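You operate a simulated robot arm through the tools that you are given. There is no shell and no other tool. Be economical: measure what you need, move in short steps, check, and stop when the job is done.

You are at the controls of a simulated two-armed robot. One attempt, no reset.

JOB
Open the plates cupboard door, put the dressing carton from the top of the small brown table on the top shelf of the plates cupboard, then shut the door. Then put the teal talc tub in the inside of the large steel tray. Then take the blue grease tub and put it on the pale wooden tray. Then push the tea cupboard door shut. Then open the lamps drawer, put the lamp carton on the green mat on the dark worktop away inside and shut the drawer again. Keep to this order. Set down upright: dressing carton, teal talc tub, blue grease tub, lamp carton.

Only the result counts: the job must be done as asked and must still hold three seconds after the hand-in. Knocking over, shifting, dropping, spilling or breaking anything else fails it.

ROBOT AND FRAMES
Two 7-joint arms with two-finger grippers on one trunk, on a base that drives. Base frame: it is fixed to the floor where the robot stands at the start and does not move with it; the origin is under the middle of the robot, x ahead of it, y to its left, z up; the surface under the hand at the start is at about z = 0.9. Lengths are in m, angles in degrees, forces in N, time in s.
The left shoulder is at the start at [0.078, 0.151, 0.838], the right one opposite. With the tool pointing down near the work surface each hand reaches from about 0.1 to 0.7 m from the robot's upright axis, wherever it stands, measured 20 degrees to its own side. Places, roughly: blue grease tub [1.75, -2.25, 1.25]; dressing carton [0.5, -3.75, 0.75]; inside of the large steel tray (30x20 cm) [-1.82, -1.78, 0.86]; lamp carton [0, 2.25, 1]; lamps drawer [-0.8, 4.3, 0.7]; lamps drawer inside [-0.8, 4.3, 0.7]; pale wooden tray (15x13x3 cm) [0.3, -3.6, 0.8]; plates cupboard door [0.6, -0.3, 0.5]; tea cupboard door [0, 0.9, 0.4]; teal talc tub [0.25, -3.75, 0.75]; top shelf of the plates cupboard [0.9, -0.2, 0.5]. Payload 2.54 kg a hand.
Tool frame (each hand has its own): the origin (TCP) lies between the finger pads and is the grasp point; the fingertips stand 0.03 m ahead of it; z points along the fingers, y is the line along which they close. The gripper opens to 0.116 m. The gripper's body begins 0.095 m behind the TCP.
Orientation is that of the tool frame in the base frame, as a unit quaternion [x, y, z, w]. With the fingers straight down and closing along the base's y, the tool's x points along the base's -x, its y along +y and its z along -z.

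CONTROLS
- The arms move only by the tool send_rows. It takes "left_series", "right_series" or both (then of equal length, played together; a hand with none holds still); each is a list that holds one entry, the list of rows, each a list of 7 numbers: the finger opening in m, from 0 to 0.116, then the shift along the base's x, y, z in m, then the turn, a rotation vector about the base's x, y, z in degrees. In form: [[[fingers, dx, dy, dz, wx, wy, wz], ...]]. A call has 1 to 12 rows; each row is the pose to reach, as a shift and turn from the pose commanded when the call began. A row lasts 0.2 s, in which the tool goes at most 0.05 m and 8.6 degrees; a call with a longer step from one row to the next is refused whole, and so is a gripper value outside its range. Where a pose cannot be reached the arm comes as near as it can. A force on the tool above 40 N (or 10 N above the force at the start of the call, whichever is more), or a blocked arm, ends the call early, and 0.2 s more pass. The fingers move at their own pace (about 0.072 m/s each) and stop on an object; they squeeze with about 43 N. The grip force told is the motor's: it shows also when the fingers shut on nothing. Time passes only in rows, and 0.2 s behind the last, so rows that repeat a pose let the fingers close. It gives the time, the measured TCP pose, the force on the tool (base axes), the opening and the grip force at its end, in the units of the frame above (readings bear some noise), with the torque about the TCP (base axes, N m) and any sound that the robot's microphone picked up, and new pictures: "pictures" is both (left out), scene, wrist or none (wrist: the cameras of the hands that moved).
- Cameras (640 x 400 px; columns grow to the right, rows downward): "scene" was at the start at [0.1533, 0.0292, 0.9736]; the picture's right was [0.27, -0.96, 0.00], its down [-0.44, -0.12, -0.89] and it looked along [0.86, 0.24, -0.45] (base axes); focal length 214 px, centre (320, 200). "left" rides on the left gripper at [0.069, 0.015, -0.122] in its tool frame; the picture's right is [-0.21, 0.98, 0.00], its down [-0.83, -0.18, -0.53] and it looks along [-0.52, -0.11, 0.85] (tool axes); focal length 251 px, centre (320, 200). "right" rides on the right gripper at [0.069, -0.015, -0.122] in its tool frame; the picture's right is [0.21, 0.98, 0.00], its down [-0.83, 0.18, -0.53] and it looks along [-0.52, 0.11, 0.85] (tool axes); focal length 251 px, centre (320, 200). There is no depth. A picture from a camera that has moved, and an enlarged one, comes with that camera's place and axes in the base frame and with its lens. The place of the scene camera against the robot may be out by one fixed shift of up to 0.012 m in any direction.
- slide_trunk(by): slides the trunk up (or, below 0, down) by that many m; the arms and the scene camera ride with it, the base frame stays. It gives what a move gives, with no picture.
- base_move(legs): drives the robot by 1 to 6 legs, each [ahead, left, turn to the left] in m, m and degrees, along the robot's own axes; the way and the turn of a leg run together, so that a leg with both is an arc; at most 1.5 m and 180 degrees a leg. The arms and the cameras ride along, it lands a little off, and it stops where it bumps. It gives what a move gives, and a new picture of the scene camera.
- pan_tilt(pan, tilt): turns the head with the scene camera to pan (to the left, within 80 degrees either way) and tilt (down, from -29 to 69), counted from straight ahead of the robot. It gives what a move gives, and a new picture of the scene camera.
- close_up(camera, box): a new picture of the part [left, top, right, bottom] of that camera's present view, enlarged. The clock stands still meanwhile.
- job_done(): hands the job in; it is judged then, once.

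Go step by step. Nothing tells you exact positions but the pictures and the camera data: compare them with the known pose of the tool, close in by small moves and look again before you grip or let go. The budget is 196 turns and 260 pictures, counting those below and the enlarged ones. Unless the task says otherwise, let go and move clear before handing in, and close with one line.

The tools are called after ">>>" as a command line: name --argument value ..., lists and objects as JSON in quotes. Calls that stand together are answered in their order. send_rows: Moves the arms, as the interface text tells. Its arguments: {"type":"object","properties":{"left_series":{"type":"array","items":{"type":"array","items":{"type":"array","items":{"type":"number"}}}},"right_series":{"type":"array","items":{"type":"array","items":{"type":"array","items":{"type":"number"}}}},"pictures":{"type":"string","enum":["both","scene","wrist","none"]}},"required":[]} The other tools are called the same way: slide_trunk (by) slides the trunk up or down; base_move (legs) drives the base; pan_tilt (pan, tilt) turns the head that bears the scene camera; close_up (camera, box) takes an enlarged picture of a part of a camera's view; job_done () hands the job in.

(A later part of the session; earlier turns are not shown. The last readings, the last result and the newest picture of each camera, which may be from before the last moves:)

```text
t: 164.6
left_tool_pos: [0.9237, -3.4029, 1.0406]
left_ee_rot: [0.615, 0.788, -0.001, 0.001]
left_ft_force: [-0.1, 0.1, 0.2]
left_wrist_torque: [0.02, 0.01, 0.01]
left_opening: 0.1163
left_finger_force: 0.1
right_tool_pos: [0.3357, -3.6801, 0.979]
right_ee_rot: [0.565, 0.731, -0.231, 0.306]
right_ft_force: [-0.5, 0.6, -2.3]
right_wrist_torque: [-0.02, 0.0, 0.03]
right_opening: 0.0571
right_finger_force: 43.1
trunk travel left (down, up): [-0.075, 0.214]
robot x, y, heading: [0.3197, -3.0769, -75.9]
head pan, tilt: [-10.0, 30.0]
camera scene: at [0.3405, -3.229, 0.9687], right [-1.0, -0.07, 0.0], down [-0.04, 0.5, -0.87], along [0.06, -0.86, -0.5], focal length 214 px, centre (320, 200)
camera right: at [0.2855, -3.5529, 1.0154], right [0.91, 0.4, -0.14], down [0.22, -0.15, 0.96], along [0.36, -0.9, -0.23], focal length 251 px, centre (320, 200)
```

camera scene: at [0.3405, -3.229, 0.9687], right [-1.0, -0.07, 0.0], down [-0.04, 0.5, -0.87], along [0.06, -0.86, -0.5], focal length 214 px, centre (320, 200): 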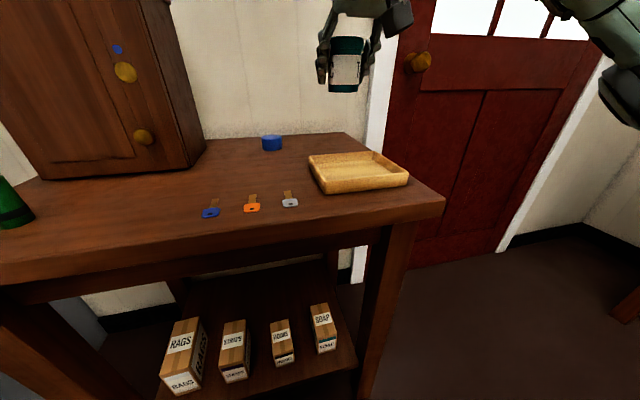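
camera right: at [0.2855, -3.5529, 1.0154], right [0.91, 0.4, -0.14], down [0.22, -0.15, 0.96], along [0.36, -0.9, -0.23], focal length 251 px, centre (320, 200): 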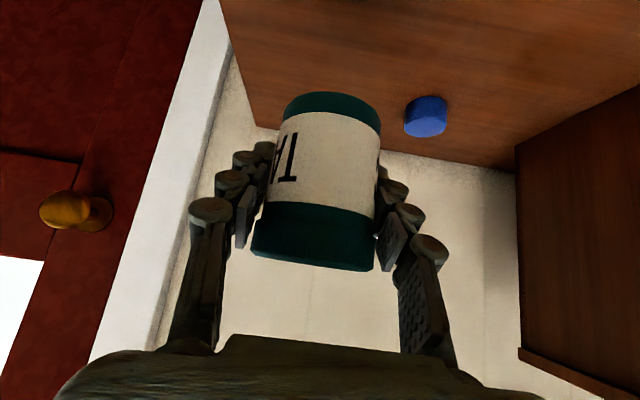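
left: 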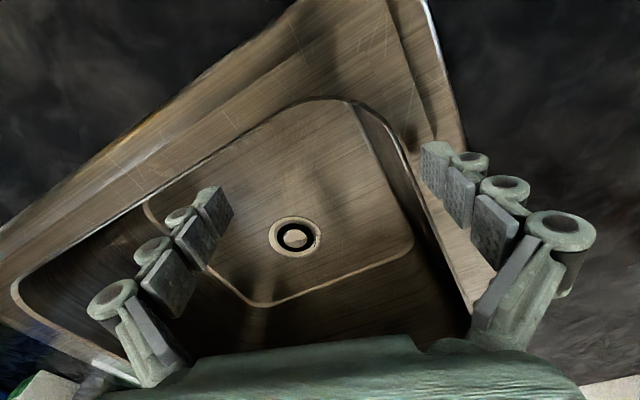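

The tub is held upright. Now I drive toward the bench at [-1.82,-1.78] with the steel tray, stopping short to look.

>>> base_move --legs '[[-0.5, 0, 0], [0, 0, -90], [0.35, -0.63, 0], [0.35, -0.63, 0]]'

>>> pan_tilt --pan 0 --tilt 25

```text
t: 183.7
left_tool_pos: [-1.1024, -2.134, 1.0406]
left_ee_rot: [0.994, 0.112, -0.001, 0.0]
left_ft_force: [-0.6, -1.3, 0.3]
left_wrist_torque: [-0.02, -0.01, 0.03]
left_opening: 0.1159
left_finger_force: 0.0
right_tool_pos: [-1.3681, -1.5389, 0.9792]
right_ee_rot: [0.917, 0.108, -0.381, 0.049]
right_ft_force: [0.6, -0.6, -2.7]
right_wrist_torque: [-0.01, 0.02, 0.01]
right_opening: 0.0572
right_finger_force: 42.9
trunk travel left (down, up): [-0.075, 0.214]
robot x, y, heading: [-0.7646, -1.5384, -167.3]
head pan, tilt: [-10.0, 30.0]
camera scene: at [-0.9239, -1.5532, 0.9686], right [-0.05, 1.0, 0.0], down [0.5, 0.03, -0.87], along [-0.86, -0.04, -0.5], focal length 214 px, centre (320, 200)
```

scene: 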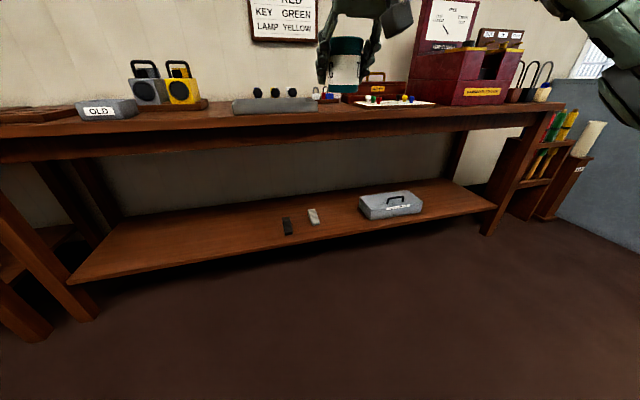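

```text
t: 184.4
left_tool_pos: [-1.1034, -2.135, 1.0403]
left_ee_rot: [0.994, 0.112, -0.001, 0.0]
left_ft_force: [0.0, -0.1, -0.8]
left_wrist_torque: [0.01, -0.03, 0.03]
left_opening: 0.1162
left_finger_force: 0.1
right_tool_pos: [-1.3668, -1.5398, 0.9794]
right_ee_rot: [0.917, 0.108, -0.381, 0.049]
right_ft_force: [-1.3, 0.5, -2.0]
right_wrist_torque: [0.02, 0.04, -0.04]
right_opening: 0.057
right_finger_force: 43.1
trunk travel left (down, up): [-0.075, 0.214]
robot x, y, heading: [-0.7672, -1.5364, -167.1]
head pan, tilt: [0.0, 25.0]
camera scene: at [-0.9234, -1.5691, 0.9766], right [-0.22, 0.97, 0.0], down [0.41, 0.09, -0.91], along [-0.88, -0.2, -0.42], focal length 214 px, centre (320, 200)
```

scene: 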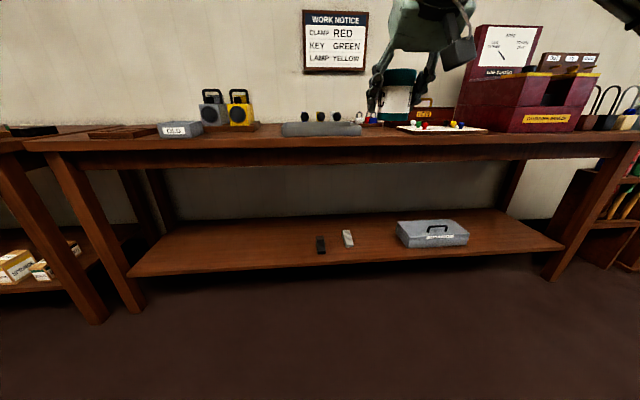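

>>> close_up --camera "scene" --box '[220, 60, 440, 160]'

```text
2.91 times, centred on (330, 110) of scene
camera zoom: at [-0.9234, -1.5691, 0.9766], right [-0.22, 0.97, 0.0], down [0.41, 0.09, -0.91], along [-0.88, -0.2, -0.42], focal length 624 px, centre (291, 462)
```

zoom: 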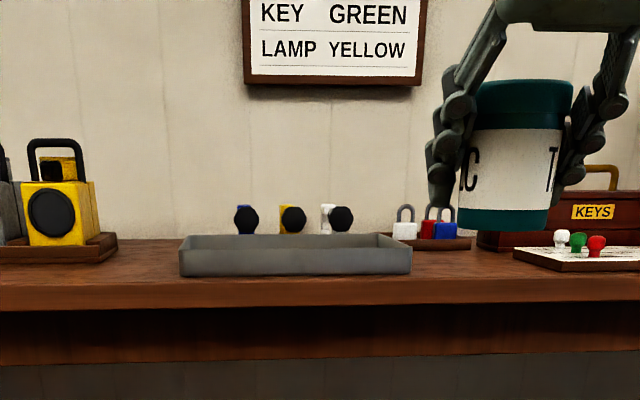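

The steel tray is at the bench front, centre ≈ [-1.825,-1.775], rim ≈0.895. I drive 0.38 m ahead.

>>> base_move --legs '[[0.38, 0.07, 0.5]]'

>>> pan_tilt --pan 0 --tilt 40

>>> close_up --camera "right" --box '[0, 0, 640, 400]'

```text
t: 186.8
left_tool_pos: [-1.4491, -2.2878, 1.0399]
left_ee_rot: [0.993, 0.115, -0.001, 0.0]
left_ft_force: [0.2, 0.2, -0.4]
left_wrist_torque: [0.01, 0.02, -0.02]
left_opening: 0.116
left_finger_force: 0.1
right_tool_pos: [-1.7192, -1.6944, 0.9788]
right_ee_rot: [0.917, 0.112, -0.38, 0.051]
right_ft_force: [-0.6, -0.5, -3.0]
right_wrist_torque: [-0.01, 0.02, -0.02]
right_opening: 0.0569
right_finger_force: 43.2
trunk travel left (down, up): [-0.075, 0.214]
robot x, y, heading: [-1.1141, -1.6897, -166.8]
head pan, tilt: [0.0, 25.0]
camera scene: at [-1.2742, -1.722, 0.9765], right [-0.23, 0.97, 0.0], down [0.41, 0.1, -0.91], along [-0.88, -0.21, -0.42], focal length 214 px, centre (320, 200)
```

scene: 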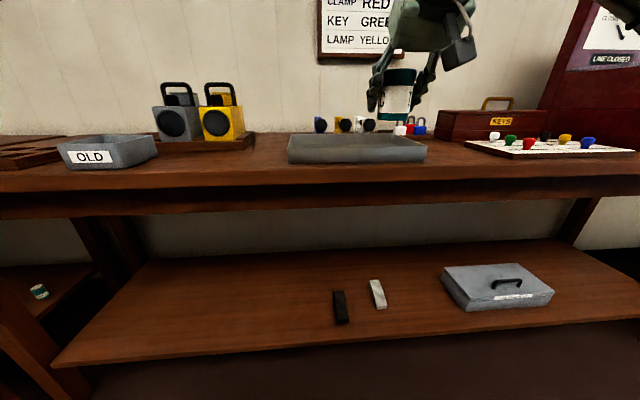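

```text
t: 187.6
left_tool_pos: [-1.4494, -2.2875, 1.04]
left_ee_rot: [0.993, 0.116, 0.0, 0.0]
left_ft_force: [0.7, 0.0, -0.6]
left_wrist_torque: [-0.04, -0.02, 0.02]
left_opening: 0.1158
left_finger_force: 0.1
right_tool_pos: [-1.7187, -1.6967, 0.9792]
right_ee_rot: [0.917, 0.11, -0.38, 0.049]
right_ft_force: [0.6, -1.8, -1.4]
right_wrist_torque: [-0.04, 0.02, -0.01]
right_opening: 0.0568
right_finger_force: 42.5
trunk travel left (down, up): [-0.075, 0.214]
robot x, y, heading: [-1.1159, -1.6948, -166.7]
head pan, tilt: [0.0, 40.0]
camera scene: at [-1.2672, -1.7203, 0.9533], right [-0.23, 0.97, 0.0], down [0.63, 0.15, -0.77], along [-0.75, -0.18, -0.64], focal length 214 px, centre (320, 200)
```

scene: 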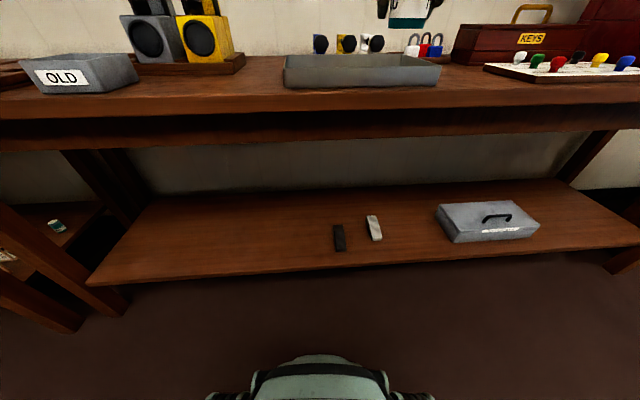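

```text
1.00 times, centred on (320, 200) of right (not enlarged: the box is as wide or as high as the picture)
camera zoom: at [-1.5913, -1.6471, 1.015], right [0.38, -0.91, -0.14], down [-0.16, -0.22, 0.96], along [-0.91, -0.35, -0.23], focal length 251 px, centre (320, 200)
```

zoom: 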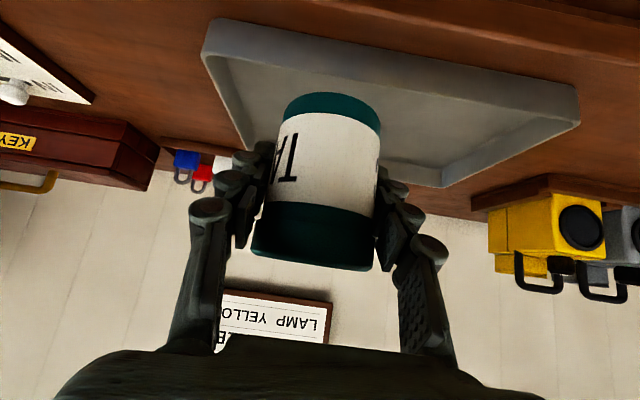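

>>> send_rows --right_series '[[[0.03, -0.04, -0.027, 0, 0, 0, 0], [0.03, -0.08, -0.053, 0, 0, 0, 0], [0.03, -0.118, -0.08, 0, 0, 0, 0], [0.03, -0.118, -0.08, -0.02, 0, 0, 0], [0.03, -0.118, -0.08, -0.04, 0, 0, 0]]]' --pictures "both"

```text
t: 188.8
left_tool_pos: [-1.4503, -2.2873, 1.0415]
left_ee_rot: [0.993, 0.116, -0.002, 0.0]
left_ft_force: [0.2, -0.3, -0.2]
left_wrist_torque: [0.03, -0.02, 0.01]
left_opening: 0.1161
left_finger_force: 0.1
right_tool_pos: [-1.8388, -1.7736, 0.9379]
right_ee_rot: [0.917, 0.112, -0.38, 0.05]
right_ft_force: [0.0, 0.7, -2.6]
right_wrist_torque: [0.0, 0.0, 0.0]
right_opening: 0.057
right_finger_force: 42.6
trunk travel left (down, up): [-0.075, 0.214]
robot x, y, heading: [-1.1149, -1.6903, -166.8]
head pan, tilt: [0.0, 40.0]
camera scene: at [-1.2672, -1.7203, 0.9533], right [-0.23, 0.97, 0.0], down [0.63, 0.15, -0.77], along [-0.75, -0.18, -0.64], focal length 214 px, centre (320, 200)
camera right: at [-1.7103, -1.7252, 0.9742], right [0.38, -0.91, -0.14], down [-0.16, -0.22, 0.96], along [-0.91, -0.35, -0.23], focal length 251 px, centre (320, 200)
```

scene: 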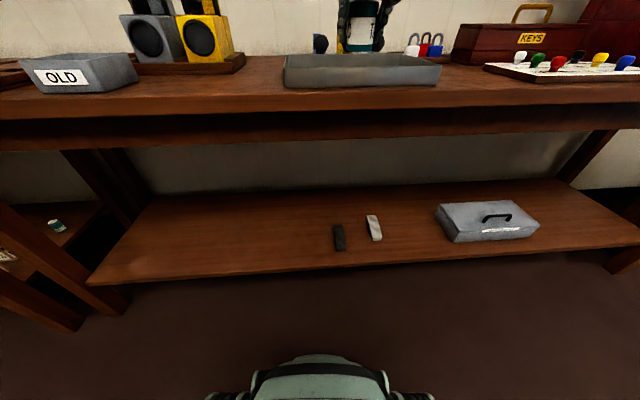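
right: 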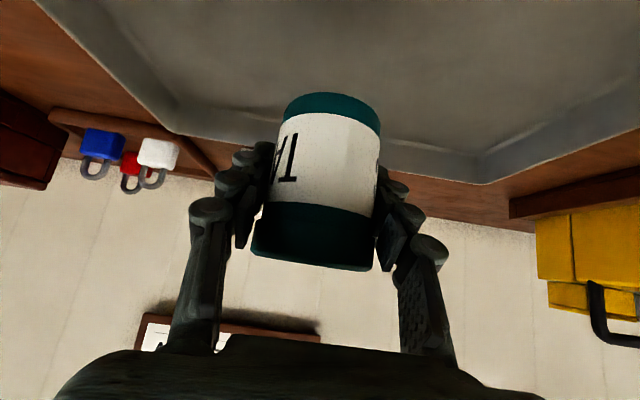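

Positioned over the tray. I lower to contact in small steps.

>>> send_rows --right_series '[[[0.03, 0, 0, -0.012, 0, 0, 0], [0.03, 0, 0, -0.018, 0, 0, 0], [0.03, 0, 0, -0.023, 0, 0, 0], [0.03, 0, 0, -0.028, 0, 0, 0]]]' --pictures "wrist"

```text
t: 189.8
left_tool_pos: [-1.4509, -2.2879, 1.04]
left_ee_rot: [0.993, 0.116, -0.001, 0.0]
left_ft_force: [0.1, 0.5, -0.2]
left_wrist_torque: [0.03, -0.02, -0.02]
left_opening: 0.1161
left_finger_force: 0.1
right_tool_pos: [-1.8368, -1.7757, 0.909]
right_ee_rot: [0.917, 0.111, -0.381, 0.05]
right_ft_force: [-0.2, 0.2, -3.2]
right_wrist_torque: [-0.01, 0.02, -0.07]
right_opening: 0.0569
right_finger_force: 43.0
trunk travel left (down, up): [-0.075, 0.214]
robot x, y, heading: [-1.1171, -1.6907, -166.7]
head pan, tilt: [0.0, 40.0]
camera right: at [-1.7097, -1.7265, 0.9462], right [0.38, -0.91, -0.14], down [-0.16, -0.22, 0.96], along [-0.91, -0.35, -0.23], focal length 251 px, centre (320, 200)
```

right: 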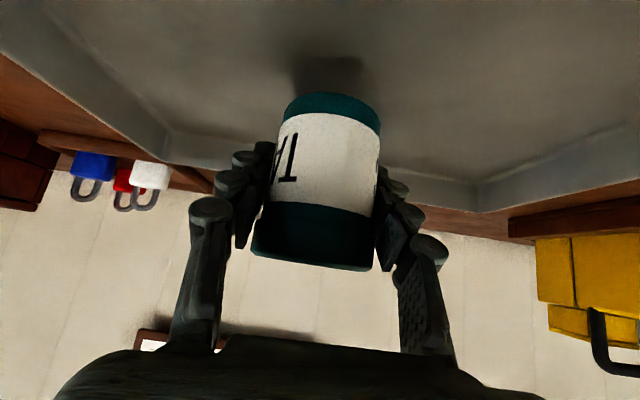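

>>> send_rows --right_series '[[[0.03, 0, 0, -0.004, 0, 0, 0], [0.03, 0, 0, -0.008, 0, 0, 0], [0.03, 0, 0, -0.011, 0, 0, 0]]]' --pictures "wrist"

```text
t: 190.6
left_tool_pos: [-1.4504, -2.2886, 1.0408]
left_ee_rot: [0.993, 0.116, -0.001, 0.0]
left_ft_force: [-0.4, -0.2, -0.4]
left_wrist_torque: [0.01, 0.0, 0.05]
left_opening: 0.1161
left_finger_force: 0.0
right_tool_pos: [-1.836, -1.7749, 0.8993]
right_ee_rot: [0.917, 0.111, -0.38, 0.05]
right_ft_force: [0.3, -0.4, -2.2]
right_wrist_torque: [0.02, -0.02, 0.02]
right_opening: 0.057
right_finger_force: 43.2
trunk travel left (down, up): [-0.075, 0.214]
robot x, y, heading: [-1.1115, -1.6898, -166.6]
head pan, tilt: [0.0, 40.0]
camera right: at [-1.7096, -1.7264, 0.9357], right [0.38, -0.91, -0.14], down [-0.16, -0.22, 0.96], along [-0.91, -0.35, -0.23], focal length 251 px, centre (320, 200)
```

right: 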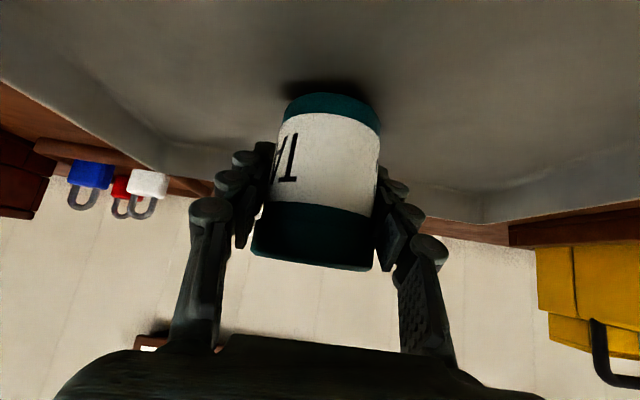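

>>> send_rows --right_series '[[[0.03, 0, 0, -0.003, 0, 0, 0], [0.03, 0, 0, -0.006, 0, 0, 0], [0.03, 0, 0, -0.009, 0, 0, 0]]]' --pictures "wrist"

```text
t: 191.4
left_tool_pos: [-1.4494, -2.2887, 1.041]
left_ee_rot: [0.993, 0.116, -0.001, 0.001]
left_ft_force: [-0.3, -0.4, -0.9]
left_wrist_torque: [-0.01, 0.0, 0.02]
left_opening: 0.1162
left_finger_force: 0.1
right_tool_pos: [-1.8369, -1.7756, 0.8926]
right_ee_rot: [0.916, 0.111, -0.382, 0.051]
right_ft_force: [-2.0, 0.6, 4.2]
right_wrist_torque: [0.19, -0.03, 0.06]
right_opening: 0.0568
right_finger_force: 43.1
trunk travel left (down, up): [-0.075, 0.214]
robot x, y, heading: [-1.1132, -1.688, -166.7]
head pan, tilt: [0.0, 40.0]
camera right: at [-1.7095, -1.7268, 0.9285], right [0.38, -0.91, -0.14], down [-0.15, -0.22, 0.96], along [-0.91, -0.35, -0.22], focal length 251 px, centre (320, 200)
```

right: 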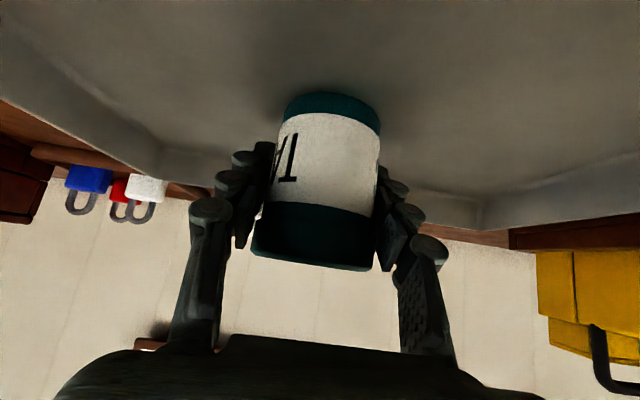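

Contact made. I release and back out along the tool axis.

>>> send_rows --right_series '[[[0.116, 0, 0, 0.001, 0, 0, 0], [0.116, 0, 0, 0.001, 0, 0, 0], [0.116, 0, 0, 0.001, 0, 0, 0], [0.116, 0.03, 0.008, 0.03, 0, 0, 0], [0.116, 0.06, 0.016, 0.06, 0, 0, 0], [0.116, 0.09, 0.024, 0.09, 0, 0, 0], [0.116, 0.12, 0.03, 0.1, 0, 0, 0]]]' --pictures "both"

```text
t: 193.0
left_tool_pos: [-1.4508, -2.2881, 1.0412]
left_ee_rot: [0.993, 0.116, -0.002, 0.001]
left_ft_force: [-0.5, 0.5, -0.5]
left_wrist_torque: [0.02, -0.01, -0.02]
left_opening: 0.1159
left_finger_force: 0.1
right_tool_pos: [-1.7158, -1.7435, 0.9911]
right_ee_rot: [0.917, 0.111, -0.38, 0.05]
right_ft_force: [-0.1, 0.2, 0.9]
right_wrist_torque: [0.03, 0.02, -0.03]
right_opening: 0.1158
right_finger_force: 0.0
trunk travel left (down, up): [-0.075, 0.214]
robot x, y, heading: [-1.1176, -1.6919, -166.8]
head pan, tilt: [0.0, 40.0]
camera scene: at [-1.2669, -1.7203, 0.9533], right [-0.23, 0.97, 0.0], down [0.63, 0.15, -0.77], along [-0.75, -0.18, -0.64], focal length 214 px, centre (320, 200)
camera right: at [-1.5883, -1.6939, 1.0274], right [0.38, -0.91, -0.15], down [-0.16, -0.22, 0.96], along [-0.91, -0.35, -0.23], focal length 251 px, centre (320, 200)
```

scene: 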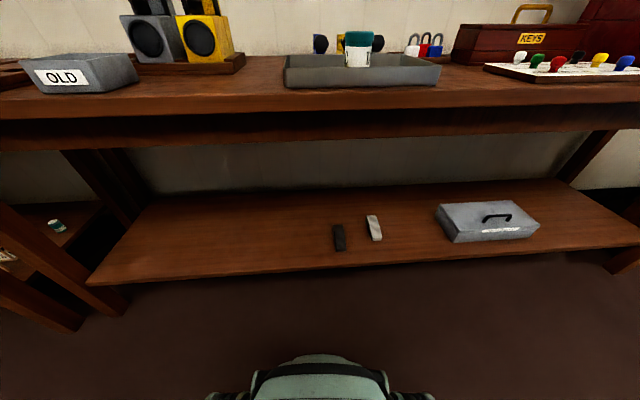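
right: 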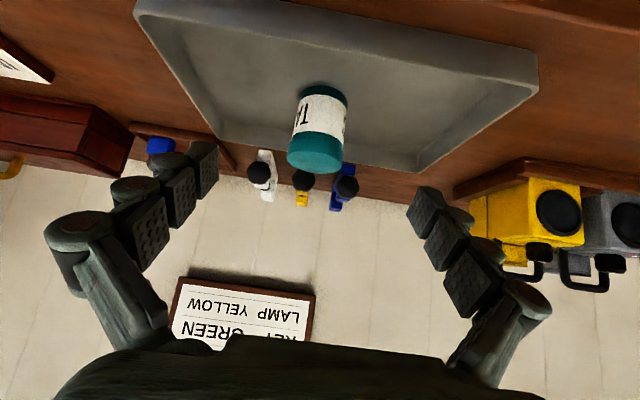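

The talc tub stands upright in the steel tray. Next is the blue grease tub on the wall shelf near [1.75,-2.25,1.25]; I drive there.

>>> base_move --legs '[[-0.5, 0, 0], [0, 0, 180], [0.6, -0.59, 0], [0.55, -0.59, 0]]'

>>> pan_tilt --pan 0 --tilt -5

```text
t: 215.0
left_tool_pos: [1.1041, -1.8442, 1.0405]
left_ee_rot: [-0.116, 0.993, 0.0, 0.001]
left_ft_force: [-0.3, 1.0, 0.6]
left_wrist_torque: [-0.01, -0.02, 0.01]
left_opening: 0.1158
left_finger_force: 0.1
right_tool_pos: [1.3699, -2.3883, 0.9904]
right_ee_rot: [-0.111, 0.917, 0.05, 0.38]
right_ft_force: [-0.1, -0.6, -0.5]
right_wrist_torque: [0.0, -0.02, 0.01]
right_opening: 0.1162
right_finger_force: 0.0
trunk travel left (down, up): [-0.075, 0.214]
robot x, y, heading: [0.7644, -2.4399, 13.3]
head pan, tilt: [0.0, 40.0]
camera scene: at [0.9157, -2.4021, 0.9533], right [0.23, -0.97, 0.0], down [-0.63, -0.15, -0.77], along [0.75, 0.18, -0.64], focal length 214 px, centre (320, 200)
```

scene: 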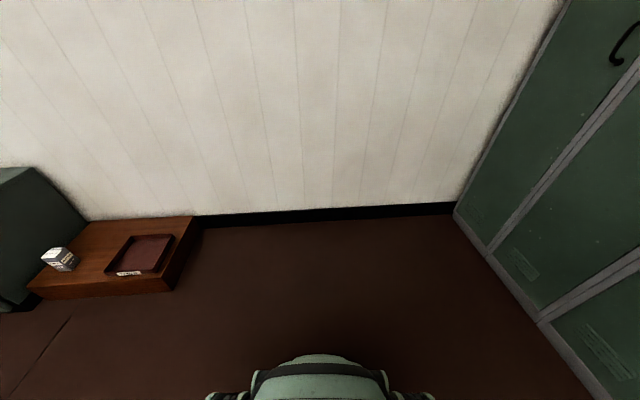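

```text
t: 216.1
left_tool_pos: [1.1037, -1.8438, 1.0398]
left_ee_rot: [-0.116, 0.993, 0.0, 0.0]
left_ft_force: [1.2, 0.9, 0.1]
left_wrist_torque: [0.01, -0.01, -0.02]
left_opening: 0.116
left_finger_force: 0.1
right_tool_pos: [1.3702, -2.3889, 0.9912]
right_ee_rot: [-0.112, 0.917, 0.051, 0.38]
right_ft_force: [0.5, -0.2, 0.0]
right_wrist_torque: [0.0, 0.01, -0.02]
right_opening: 0.1162
right_finger_force: 0.0
trunk travel left (down, up): [-0.075, 0.214]
robot x, y, heading: [0.7701, -2.4401, 13.3]
head pan, tilt: [0.0, -5.0]
camera scene: at [0.9181, -2.4015, 1.0247], right [0.23, -0.97, 0.0], down [0.08, 0.02, -1.0], along [0.97, 0.23, 0.09], focal length 214 px, centre (320, 200)
```

scene: 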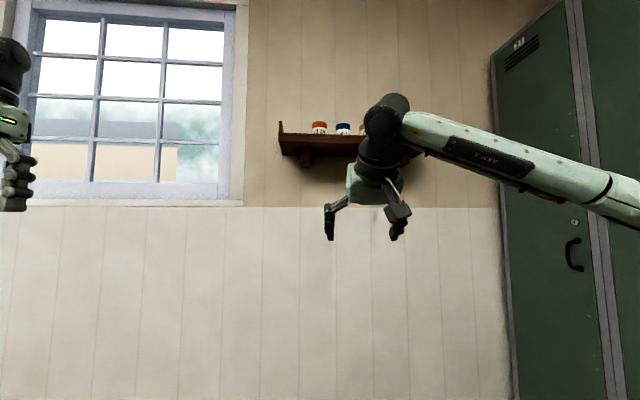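

>>> close_up --camera "scene" --box '[260, 100, 440, 200]'

>>> slide_trunk --by 0.2

>>> pan_tilt --pan 0 --tilt 5

```text
3.56 times, centred on (350, 150) of scene
camera zoom: at [0.9181, -2.4015, 1.0247], right [0.23, -0.97, 0.0], down [0.08, 0.02, -1.0], along [0.97, 0.23, 0.09], focal length 763 px, centre (213, 378)
```

zoom: 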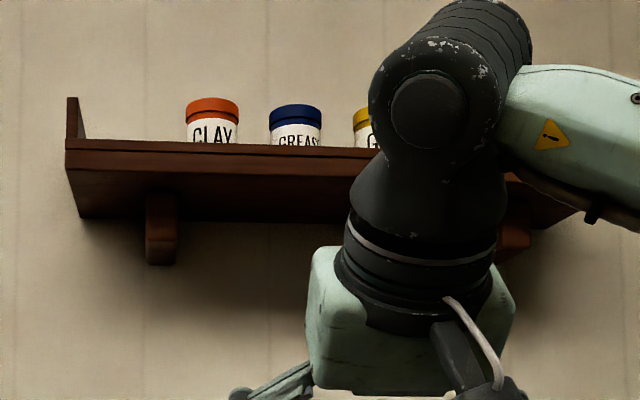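

```text
t: 218.3
left_tool_pos: [1.1037, -1.8439, 1.2398]
left_ee_rot: [-0.116, 0.993, 0.0, 0.001]
left_ft_force: [0.8, 0.3, -0.5]
left_wrist_torque: [0.04, 0.0, 0.02]
left_opening: 0.116
left_finger_force: 0.1
right_tool_pos: [1.3708, -2.3883, 1.1896]
right_ee_rot: [-0.111, 0.917, 0.05, 0.38]
right_ft_force: [0.6, -0.1, 0.2]
right_wrist_torque: [-0.01, 0.02, 0.03]
right_opening: 0.116
right_finger_force: 0.0
trunk travel left (down, up): [-0.275, 0.014]
robot x, y, heading: [0.7704, -2.4396, 13.3]
head pan, tilt: [0.0, -5.0]
```

```text
t: 219.0
left_tool_pos: [1.1037, -1.8433, 1.2406]
left_ee_rot: [-0.116, 0.993, -0.001, 0.001]
left_ft_force: [0.0, 0.5, -0.4]
left_wrist_torque: [0.02, 0.03, -0.02]
left_opening: 0.1161
left_finger_force: 0.1
right_tool_pos: [1.3702, -2.389, 1.1896]
right_ee_rot: [-0.111, 0.917, 0.05, 0.38]
right_ft_force: [0.6, 0.0, 0.5]
right_wrist_torque: [-0.03, 0.03, 0.02]
right_opening: 0.1162
right_finger_force: 0.0
trunk travel left (down, up): [-0.275, 0.014]
robot x, y, heading: [0.7712, -2.4401, 13.3]
head pan, tilt: [0.0, 5.0]
camera scene: at [0.9223, -2.4005, 1.2091], right [0.23, -0.97, 0.0], down [-0.08, -0.02, -1.0], along [0.97, 0.23, -0.09], focal length 214 px, centre (320, 200)
```

scene: 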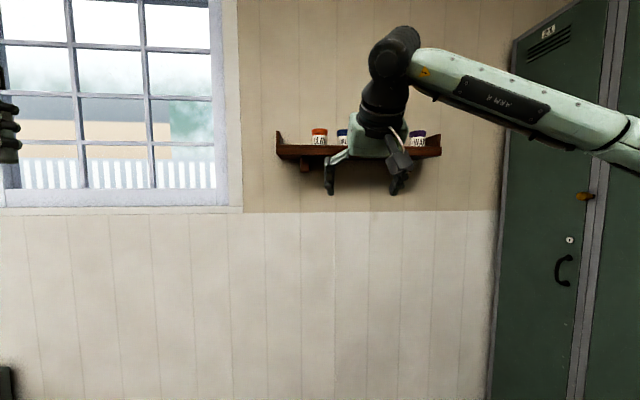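

>>> send_rows --right_series '[[[0.116, -0.02, -0.02, -0.04, 0, 0, 0], [0.116, -0.04, -0.04, -0.08, 0, 0, 0], [0.116, -0.06, -0.06, -0.12, 0, 0, 0], [0.116, -0.08, -0.08, -0.16, 0, 0, 0], [0.116, -0.1, -0.1, -0.2, 0, 0, 0]]]' --pictures "none"

>>> close_up --camera "scene" --box '[260, 95, 460, 220]'

```text
t: 220.2
left_tool_pos: [1.104, -1.8444, 1.2411]
left_ee_rot: [-0.117, 0.993, 0.001, 0.002]
left_ft_force: [0.6, -0.6, -0.1]
left_wrist_torque: [0.05, -0.02, 0.0]
left_opening: 0.1161
left_finger_force: 0.1
right_tool_pos: [1.2727, -2.4871, 0.989]
right_ee_rot: [-0.111, 0.917, 0.051, 0.381]
right_ft_force: [-0.4, -0.2, 0.6]
right_wrist_torque: [0.01, -0.02, 0.0]
right_opening: 0.1159
right_finger_force: 0.1
trunk travel left (down, up): [-0.275, 0.014]
robot x, y, heading: [0.7701, -2.4436, 13.2]
head pan, tilt: [0.0, 5.0]
```

```text
3.20 times, centred on (360, 158) of scene
camera zoom: at [0.9223, -2.401, 1.2092], right [0.23, -0.97, 0.0], down [-0.08, -0.02, -1.0], along [0.97, 0.23, -0.09], focal length 686 px, centre (192, 336)
```

zoom: 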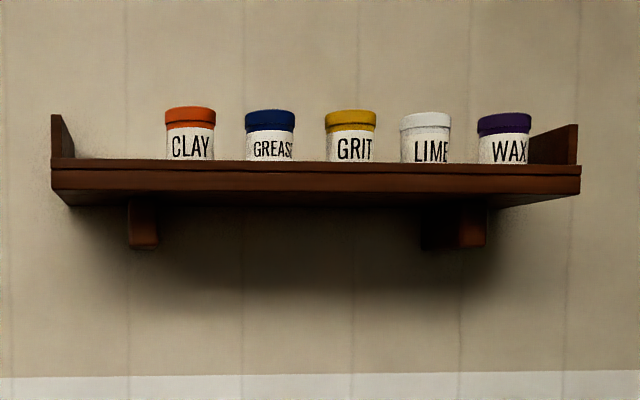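

The grease tub (blue lid) is at about [1.72,-2.30], top ≈1.39, with ~3.6 cm gaps to its neighbours. I raise the right hand at ~30° below horizontal, partly opened.

>>> send_rows --right_series '[[[0.088, -0.002, 0.01, 0.045, 0.5, -2, 0], [0.088, -0.004, 0.02, 0.09, 1, -4, 0], [0.088, -0.006, 0.03, 0.135, 1.5, -6, 0], [0.088, -0.008, 0.04, 0.18, 2, -8, 0], [0.088, -0.01, 0.05, 0.225, 2.4, -10, 0], [0.088, -0.012, 0.06, 0.27, 2.8, -12, 0], [0.088, -0.015, 0.07, 0.315, 3.4, -14.6, 0], [0.088, -0.017, 0.071, 0.36, 3.4, -14.6, 0], [0.088, -0.017, 0.071, 0.4, 3.4, -14.6, 0]]]' --pictures "both"

```text
t: 222.2
left_tool_pos: [1.1034, -1.8433, 1.2402]
left_ee_rot: [-0.115, 0.993, 0.0, 0.002]
left_ft_force: [0.2, 0.5, 0.4]
left_wrist_torque: [-0.01, 0.02, -0.03]
left_opening: 0.1159
left_finger_force: 0.0
right_tool_pos: [1.2531, -2.4181, 1.3897]
right_ee_rot: [-0.106, 0.859, 0.063, 0.497]
right_ft_force: [0.3, -0.3, 0.2]
right_wrist_torque: [-0.03, 0.0, -0.02]
right_opening: 0.088
right_finger_force: 0.1
trunk travel left (down, up): [-0.275, 0.014]
robot x, y, heading: [0.7694, -2.4391, 13.4]
head pan, tilt: [0.0, 5.0]
camera scene: at [0.9218, -2.4004, 1.2091], right [0.23, -0.97, 0.0], down [-0.08, -0.02, -1.0], along [0.97, 0.23, -0.09], focal length 214 px, centre (320, 200)
camera right: at [1.1204, -2.4658, 1.3904], right [-0.34, 0.92, -0.18], down [-0.09, 0.16, 0.98], along [0.93, 0.35, 0.03], focal length 251 px, centre (320, 200)
```

scene: 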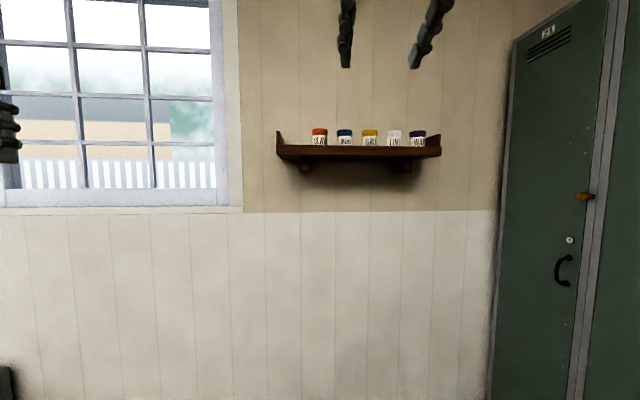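
right: 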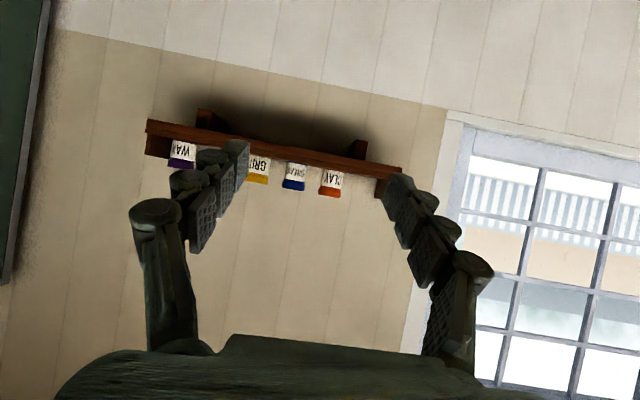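

The estimates agree (tub lid ≈ [1.72,-2.31,1.395]). I drive 0.33 m ahead and look again.

>>> base_move --legs '[[0.33, 0, 0]]'

>>> close_up --camera "right" --box '[0, 0, 640, 400]'

```text
t: 224.4
left_tool_pos: [1.4284, -1.7687, 1.24]
left_ee_rot: [-0.115, 0.993, 0.0, 0.001]
left_ft_force: [-0.2, -0.7, -1.0]
left_wrist_torque: [0.01, 0.0, -0.02]
left_opening: 0.1162
left_finger_force: 0.1
right_tool_pos: [1.5754, -2.3437, 1.3888]
right_ee_rot: [-0.105, 0.859, 0.063, 0.496]
right_ft_force: [0.2, -0.6, 0.1]
right_wrist_torque: [-0.03, -0.01, 0.04]
right_opening: 0.0881
right_finger_force: 0.0
trunk travel left (down, up): [-0.275, 0.014]
robot x, y, heading: [1.0928, -2.3662, 13.4]
head pan, tilt: [0.0, 5.0]
camera scene: at [1.2448, -2.3254, 1.209], right [0.23, -0.97, 0.0], down [-0.09, -0.02, -1.0], along [0.97, 0.23, -0.09], focal length 214 px, centre (320, 200)
```

scene: 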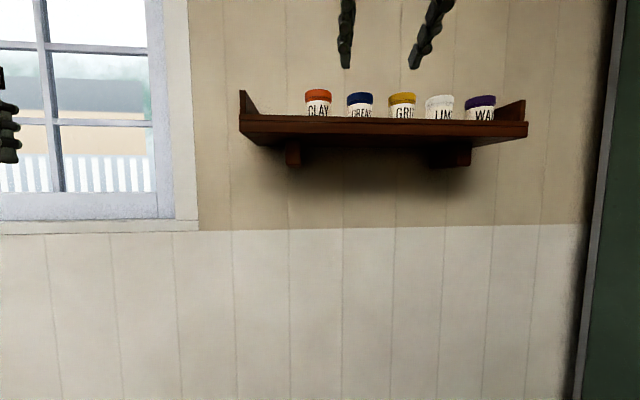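

```text
1.00 times, centred on (320, 200) of right (not enlarged: the box is as wide or as high as the picture)
camera zoom: at [1.4433, -2.3914, 1.3896], right [-0.34, 0.92, -0.18], down [-0.09, 0.16, 0.98], along [0.94, 0.35, 0.03], focal length 251 px, centre (320, 200)
```

zoom: 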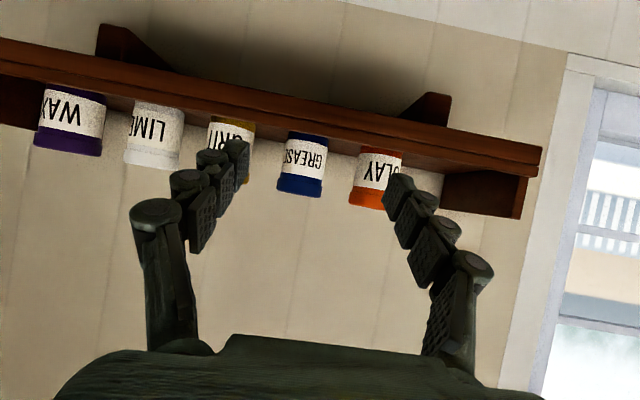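

>>> send_rows --right_series '[[[0.088, 0.03, 0.002, -0.003, 0, 0, 0], [0.088, 0.06, 0.009, -0.007, 0, 0, 0], [0.088, 0.09, 0.015, -0.012, 0, 0, 0], [0.088, 0.115, 0.0215, -0.016, 0, 0, 0]]]' --pictures "both"

```text
t: 225.4
left_tool_pos: [1.4273, -1.7689, 1.2398]
left_ee_rot: [-0.114, 0.993, 0.0, 0.0]
left_ft_force: [0.1, -0.1, 0.0]
left_wrist_torque: [0.03, 0.02, 0.02]
left_opening: 0.1162
left_finger_force: 0.1
right_tool_pos: [1.6912, -2.3223, 1.3714]
right_ee_rot: [-0.105, 0.859, 0.062, 0.497]
right_ft_force: [0.3, 0.7, -0.8]
right_wrist_torque: [-0.02, -0.01, -0.06]
right_opening: 0.0878
right_finger_force: 0.0
trunk travel left (down, up): [-0.275, 0.014]
robot x, y, heading: [1.0903, -2.3657, 13.3]
head pan, tilt: [0.0, 5.0]
camera scene: at [1.2447, -2.3253, 1.209], right [0.23, -0.97, 0.0], down [-0.09, -0.02, -1.0], along [0.97, 0.23, -0.09], focal length 214 px, centre (320, 200)
camera right: at [1.5579, -2.3699, 1.3717], right [-0.34, 0.92, -0.18], down [-0.09, 0.16, 0.98], along [0.94, 0.35, 0.03], focal length 251 px, centre (320, 200)
```

scene: 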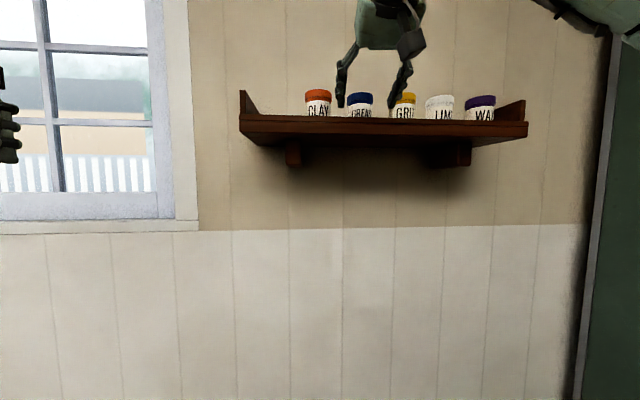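
right: 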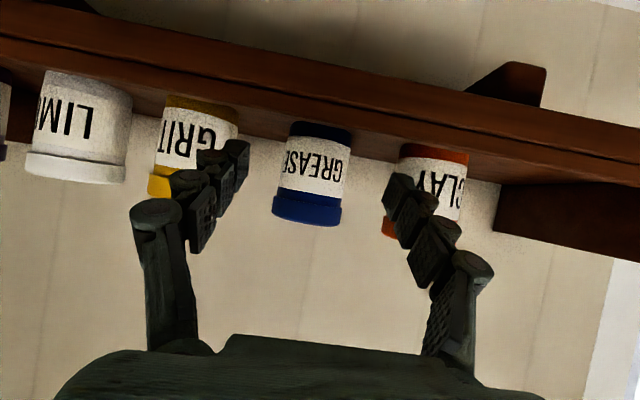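

Well aligned with the GREASE tub. I advance the last 8 cm and close.

>>> send_rows --right_series '[[[0.088, 0.025, 0.006, -0.003, 0, 0, 0], [0.088, 0.05, 0.0125, -0.006, 0, 0, 0], [0.088, 0.074, 0.0185, -0.009, 0, 0, 0]]]' --pictures "both"

```text
t: 226.2
left_tool_pos: [1.4273, -1.7691, 1.2406]
left_ee_rot: [-0.114, 0.993, 0.0, 0.001]
left_ft_force: [0.6, 0.0, -0.1]
left_wrist_torque: [0.02, 0.04, -0.01]
left_opening: 0.116
left_finger_force: 0.0
right_tool_pos: [1.7652, -2.3038, 1.3626]
right_ee_rot: [-0.105, 0.859, 0.063, 0.497]
right_ft_force: [0.1, -0.5, -0.6]
right_wrist_torque: [-0.02, 0.0, 0.02]
right_opening: 0.0881
right_finger_force: 0.0
trunk travel left (down, up): [-0.275, 0.014]
robot x, y, heading: [1.0909, -2.3684, 13.3]
head pan, tilt: [0.0, 5.0]
camera scene: at [1.2448, -2.3253, 1.2089], right [0.23, -0.97, 0.0], down [-0.09, -0.02, -1.0], along [0.97, 0.23, -0.09], focal length 214 px, centre (320, 200)
camera right: at [1.6323, -2.3516, 1.3628], right [-0.34, 0.92, -0.18], down [-0.09, 0.16, 0.98], along [0.94, 0.35, 0.03], focal length 251 px, centre (320, 200)
```

scene: 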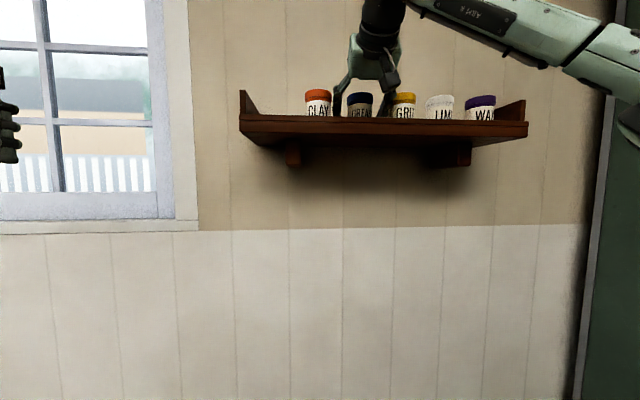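
right: 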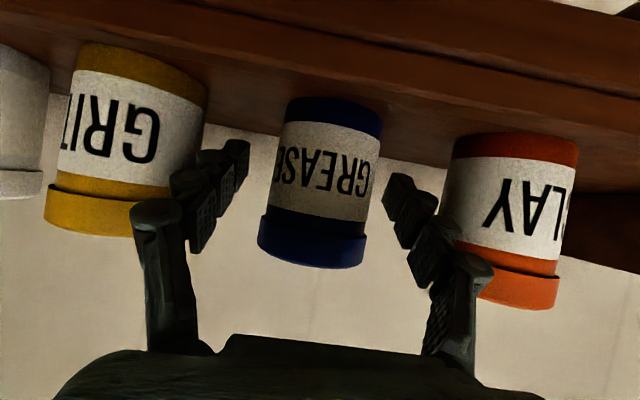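

Clear on both sides. I close and lift.

>>> send_rows --right_series '[[[0.06, 0, 0, 0, 0, 0, 0], [0.04, 0, 0, 0, 0, 0, 0], [0.03, 0, 0, 0, 0, 0, 0], [0.03, 0, 0, 0, 0, 0, 0]]]' --pictures "wrist"

>>> send_rows --right_series '[[[0.03, 0, 0, 0.012, 0, 0, 0], [0.03, 0, 0, 0.03, 0, 0, 0], [0.03, 0, 0, 0.055, 0, 0, 0], [0.03, 0, 0, 0.08, 0, 0, 0]]]' --pictures "both"

```text
t: 227.2
left_tool_pos: [1.4269, -1.7696, 1.2397]
left_ee_rot: [-0.115, 0.993, 0.0, 0.001]
left_ft_force: [0.4, 0.3, -0.2]
left_wrist_torque: [0.01, -0.04, -0.02]
left_opening: 0.116
left_finger_force: 0.1
right_tool_pos: [1.7637, -2.3047, 1.3625]
right_ee_rot: [-0.105, 0.859, 0.062, 0.496]
right_ft_force: [1.0, -0.2, 0.6]
right_wrist_torque: [0.01, -0.04, 0.03]
right_opening: 0.0572
right_finger_force: 42.9
trunk travel left (down, up): [-0.275, 0.014]
robot x, y, heading: [1.0898, -2.3661, 13.3]
head pan, tilt: [0.0, 5.0]
camera right: at [1.6314, -2.3518, 1.3633], right [-0.34, 0.92, -0.18], down [-0.09, 0.16, 0.98], along [0.94, 0.35, 0.03], focal length 251 px, centre (320, 200)
```

right: 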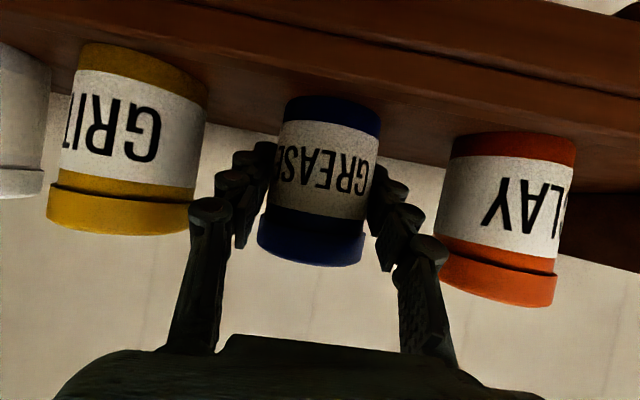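

```text
t: 228.2
left_tool_pos: [1.4272, -1.7683, 1.2409]
left_ee_rot: [-0.115, 0.993, 0.0, 0.002]
left_ft_force: [0.2, 0.1, 1.0]
left_wrist_torque: [-0.01, -0.04, 0.0]
left_opening: 0.1157
left_finger_force: 0.1
right_tool_pos: [1.7638, -2.3036, 1.4438]
right_ee_rot: [-0.105, 0.859, 0.062, 0.497]
right_ft_force: [-0.8, -0.8, -1.2]
right_wrist_torque: [-0.03, 0.0, 0.01]
right_opening: 0.0568
right_finger_force: 42.2
trunk travel left (down, up): [-0.275, 0.014]
robot x, y, heading: [1.0956, -2.3651, 13.1]
head pan, tilt: [0.0, 5.0]
camera scene: at [1.2441, -2.3252, 1.2091], right [0.23, -0.97, 0.0], down [-0.08, -0.02, -1.0], along [0.97, 0.23, -0.09], focal length 214 px, centre (320, 200)
camera right: at [1.6312, -2.3511, 1.445], right [-0.34, 0.92, -0.18], down [-0.09, 0.16, 0.98], along [0.94, 0.35, 0.03], focal length 251 px, centre (320, 200)
```

scene: 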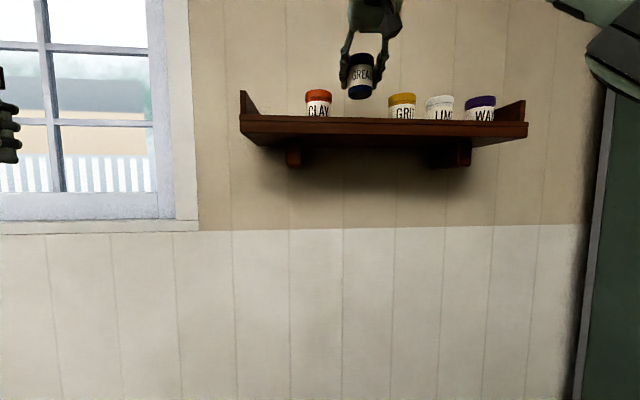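
right: 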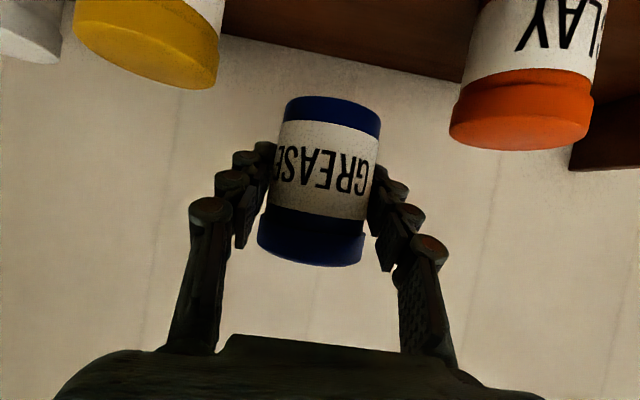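

The tub is held. I back away, lower the trunk, draw the hand in, and drive to the small table.

>>> base_move --legs '[[-0.35, 0, 0]]'

>>> slide_trunk --by -0.2

>>> send_rows --right_series '[[[0.03, -0.03, -0.007, -0.035, 0, 0, 0], [0.03, -0.06, -0.014, -0.07, 0, 0, 0], [0.03, -0.09, -0.021, -0.105, 0, 0, 0], [0.03, -0.12, -0.028, -0.14, 0, 0, 0], [0.03, -0.15, -0.035, -0.175, 0, 0, 0], [0.03, -0.16, -0.037, -0.21, 0, 0, 0], [0.03, -0.16, -0.037, -0.24, 0, 0, 0]]]' --pictures "none"

>>> base_move --legs '[[0, 0, -90], [0.45, -0.55, 0]]'

>>> pan_tilt --pan -10 --tilt 35

```text
t: 230.5
left_tool_pos: [1.0849, -1.8473, 1.241]
left_ee_rot: [-0.117, 0.993, 0.0, 0.002]
left_ft_force: [-0.9, 0.5, -0.4]
left_wrist_torque: [0.02, -0.04, -0.02]
left_opening: 0.116
left_finger_force: 0.0
right_tool_pos: [1.4245, -2.3805, 1.4436]
right_ee_rot: [-0.107, 0.859, 0.063, 0.497]
right_ft_force: [0.0, -0.2, -2.3]
right_wrist_torque: [0.02, 0.01, -0.02]
right_opening: 0.0573
right_finger_force: 42.6
trunk travel left (down, up): [-0.275, 0.014]
robot x, y, heading: [0.7539, -2.4452, 13.2]
head pan, tilt: [0.0, 5.0]
camera scene: at [0.9047, -2.4047, 1.2091], right [0.23, -0.97, 0.0], down [-0.08, -0.02, -1.0], along [0.97, 0.23, -0.09], focal length 214 px, centre (320, 200)
```

scene: 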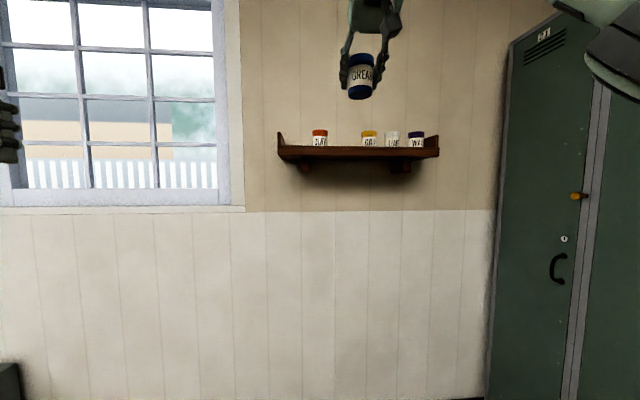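

```text
t: 232.6
left_tool_pos: [1.0854, -1.8469, 1.0404]
left_ee_rot: [-0.117, 0.993, 0.001, 0.001]
left_ft_force: [-0.2, -0.5, 0.4]
left_wrist_torque: [0.0, -0.03, -0.02]
left_opening: 0.116
left_finger_force: 0.0
right_tool_pos: [1.4241, -2.3797, 1.244]
right_ee_rot: [-0.106, 0.859, 0.063, 0.497]
right_ft_force: [0.5, 0.6, -2.2]
right_wrist_torque: [0.01, -0.04, -0.05]
right_opening: 0.057
right_finger_force: 43.0
trunk travel left (down, up): [-0.075, 0.214]
robot x, y, heading: [0.7519, -2.447, 13.5]
head pan, tilt: [0.0, 5.0]
```

```text
t: 234.2
left_tool_pos: [1.0863, -1.8475, 1.0415]
left_ee_rot: [-0.117, 0.993, 0.0, 0.001]
left_ft_force: [-0.4, 0.6, 0.8]
left_wrist_torque: [0.0, 0.0, 0.01]
left_opening: 0.1159
left_finger_force: 0.1
right_tool_pos: [1.2645, -2.4161, 1.003]
right_ee_rot: [-0.107, 0.859, 0.064, 0.497]
right_ft_force: [-0.9, 0.0, -1.3]
right_wrist_torque: [-0.01, 0.0, 0.0]
right_opening: 0.057
right_finger_force: 42.9
trunk travel left (down, up): [-0.075, 0.214]
robot x, y, heading: [0.7516, -2.4462, 13.3]
head pan, tilt: [0.0, 5.0]
```

```text
t: 244.0
left_tool_pos: [0.8943, -3.3551, 1.0399]
left_ee_rot: [0.633, 0.774, -0.002, 0.001]
left_ft_force: [-0.4, -0.4, 0.3]
left_wrist_torque: [0.01, 0.0, -0.05]
left_opening: 0.1162
left_finger_force: 0.1
right_tool_pos: [0.3197, -3.5138, 1.0053]
right_ee_rot: [0.544, 0.673, -0.313, 0.39]
right_ft_force: [0.2, 0.0, -1.6]
right_wrist_torque: [0.0, -0.01, 0.0]
right_opening: 0.057
right_finger_force: 42.8
trunk travel left (down, up): [-0.075, 0.214]
robot x, y, heading: [0.3064, -3.002, -78.5]
head pan, tilt: [0.0, 5.0]
camera scene: at [0.336, -3.153, 1.009], right [-0.98, -0.2, 0.0], down [-0.02, 0.09, -1.0], along [0.2, -0.98, -0.09], focal length 214 px, centre (320, 200)
```

scene: 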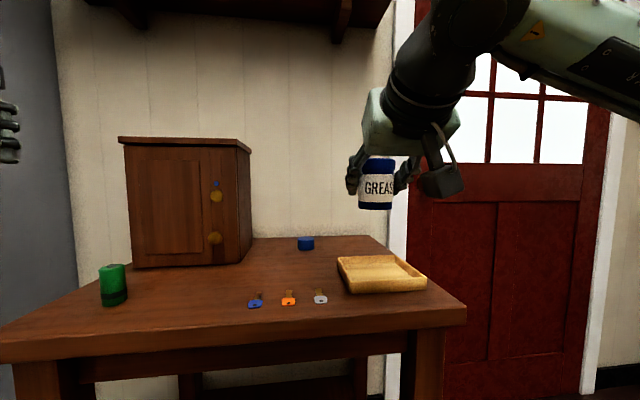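

```text
t: 244.9
left_tool_pos: [0.8955, -3.3544, 1.0391]
left_ee_rot: [0.633, 0.774, -0.001, 0.0]
left_ft_force: [0.5, 0.5, 0.4]
left_wrist_torque: [0.01, 0.03, -0.04]
left_opening: 0.1157
left_finger_force: 0.0
right_tool_pos: [0.3182, -3.5135, 1.004]
right_ee_rot: [0.544, 0.673, -0.314, 0.39]
right_ft_force: [0.8, 0.1, -2.6]
right_wrist_torque: [0.0, 0.01, -0.01]
right_opening: 0.0569
right_finger_force: 43.1
trunk travel left (down, up): [-0.075, 0.214]
robot x, y, heading: [0.3104, -2.9964, -78.8]
head pan, tilt: [-10.0, 35.0]
camera scene: at [0.32, -3.151, 0.9609], right [-1.0, -0.02, 0.0], down [-0.01, 0.57, -0.82], along [0.02, -0.82, -0.57], focal length 214 px, centre (320, 200)
```

scene: 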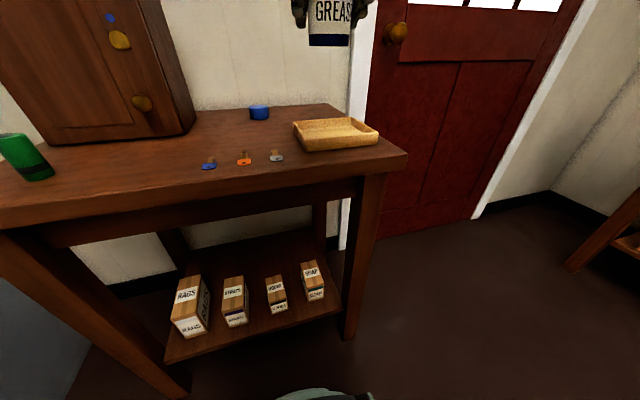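

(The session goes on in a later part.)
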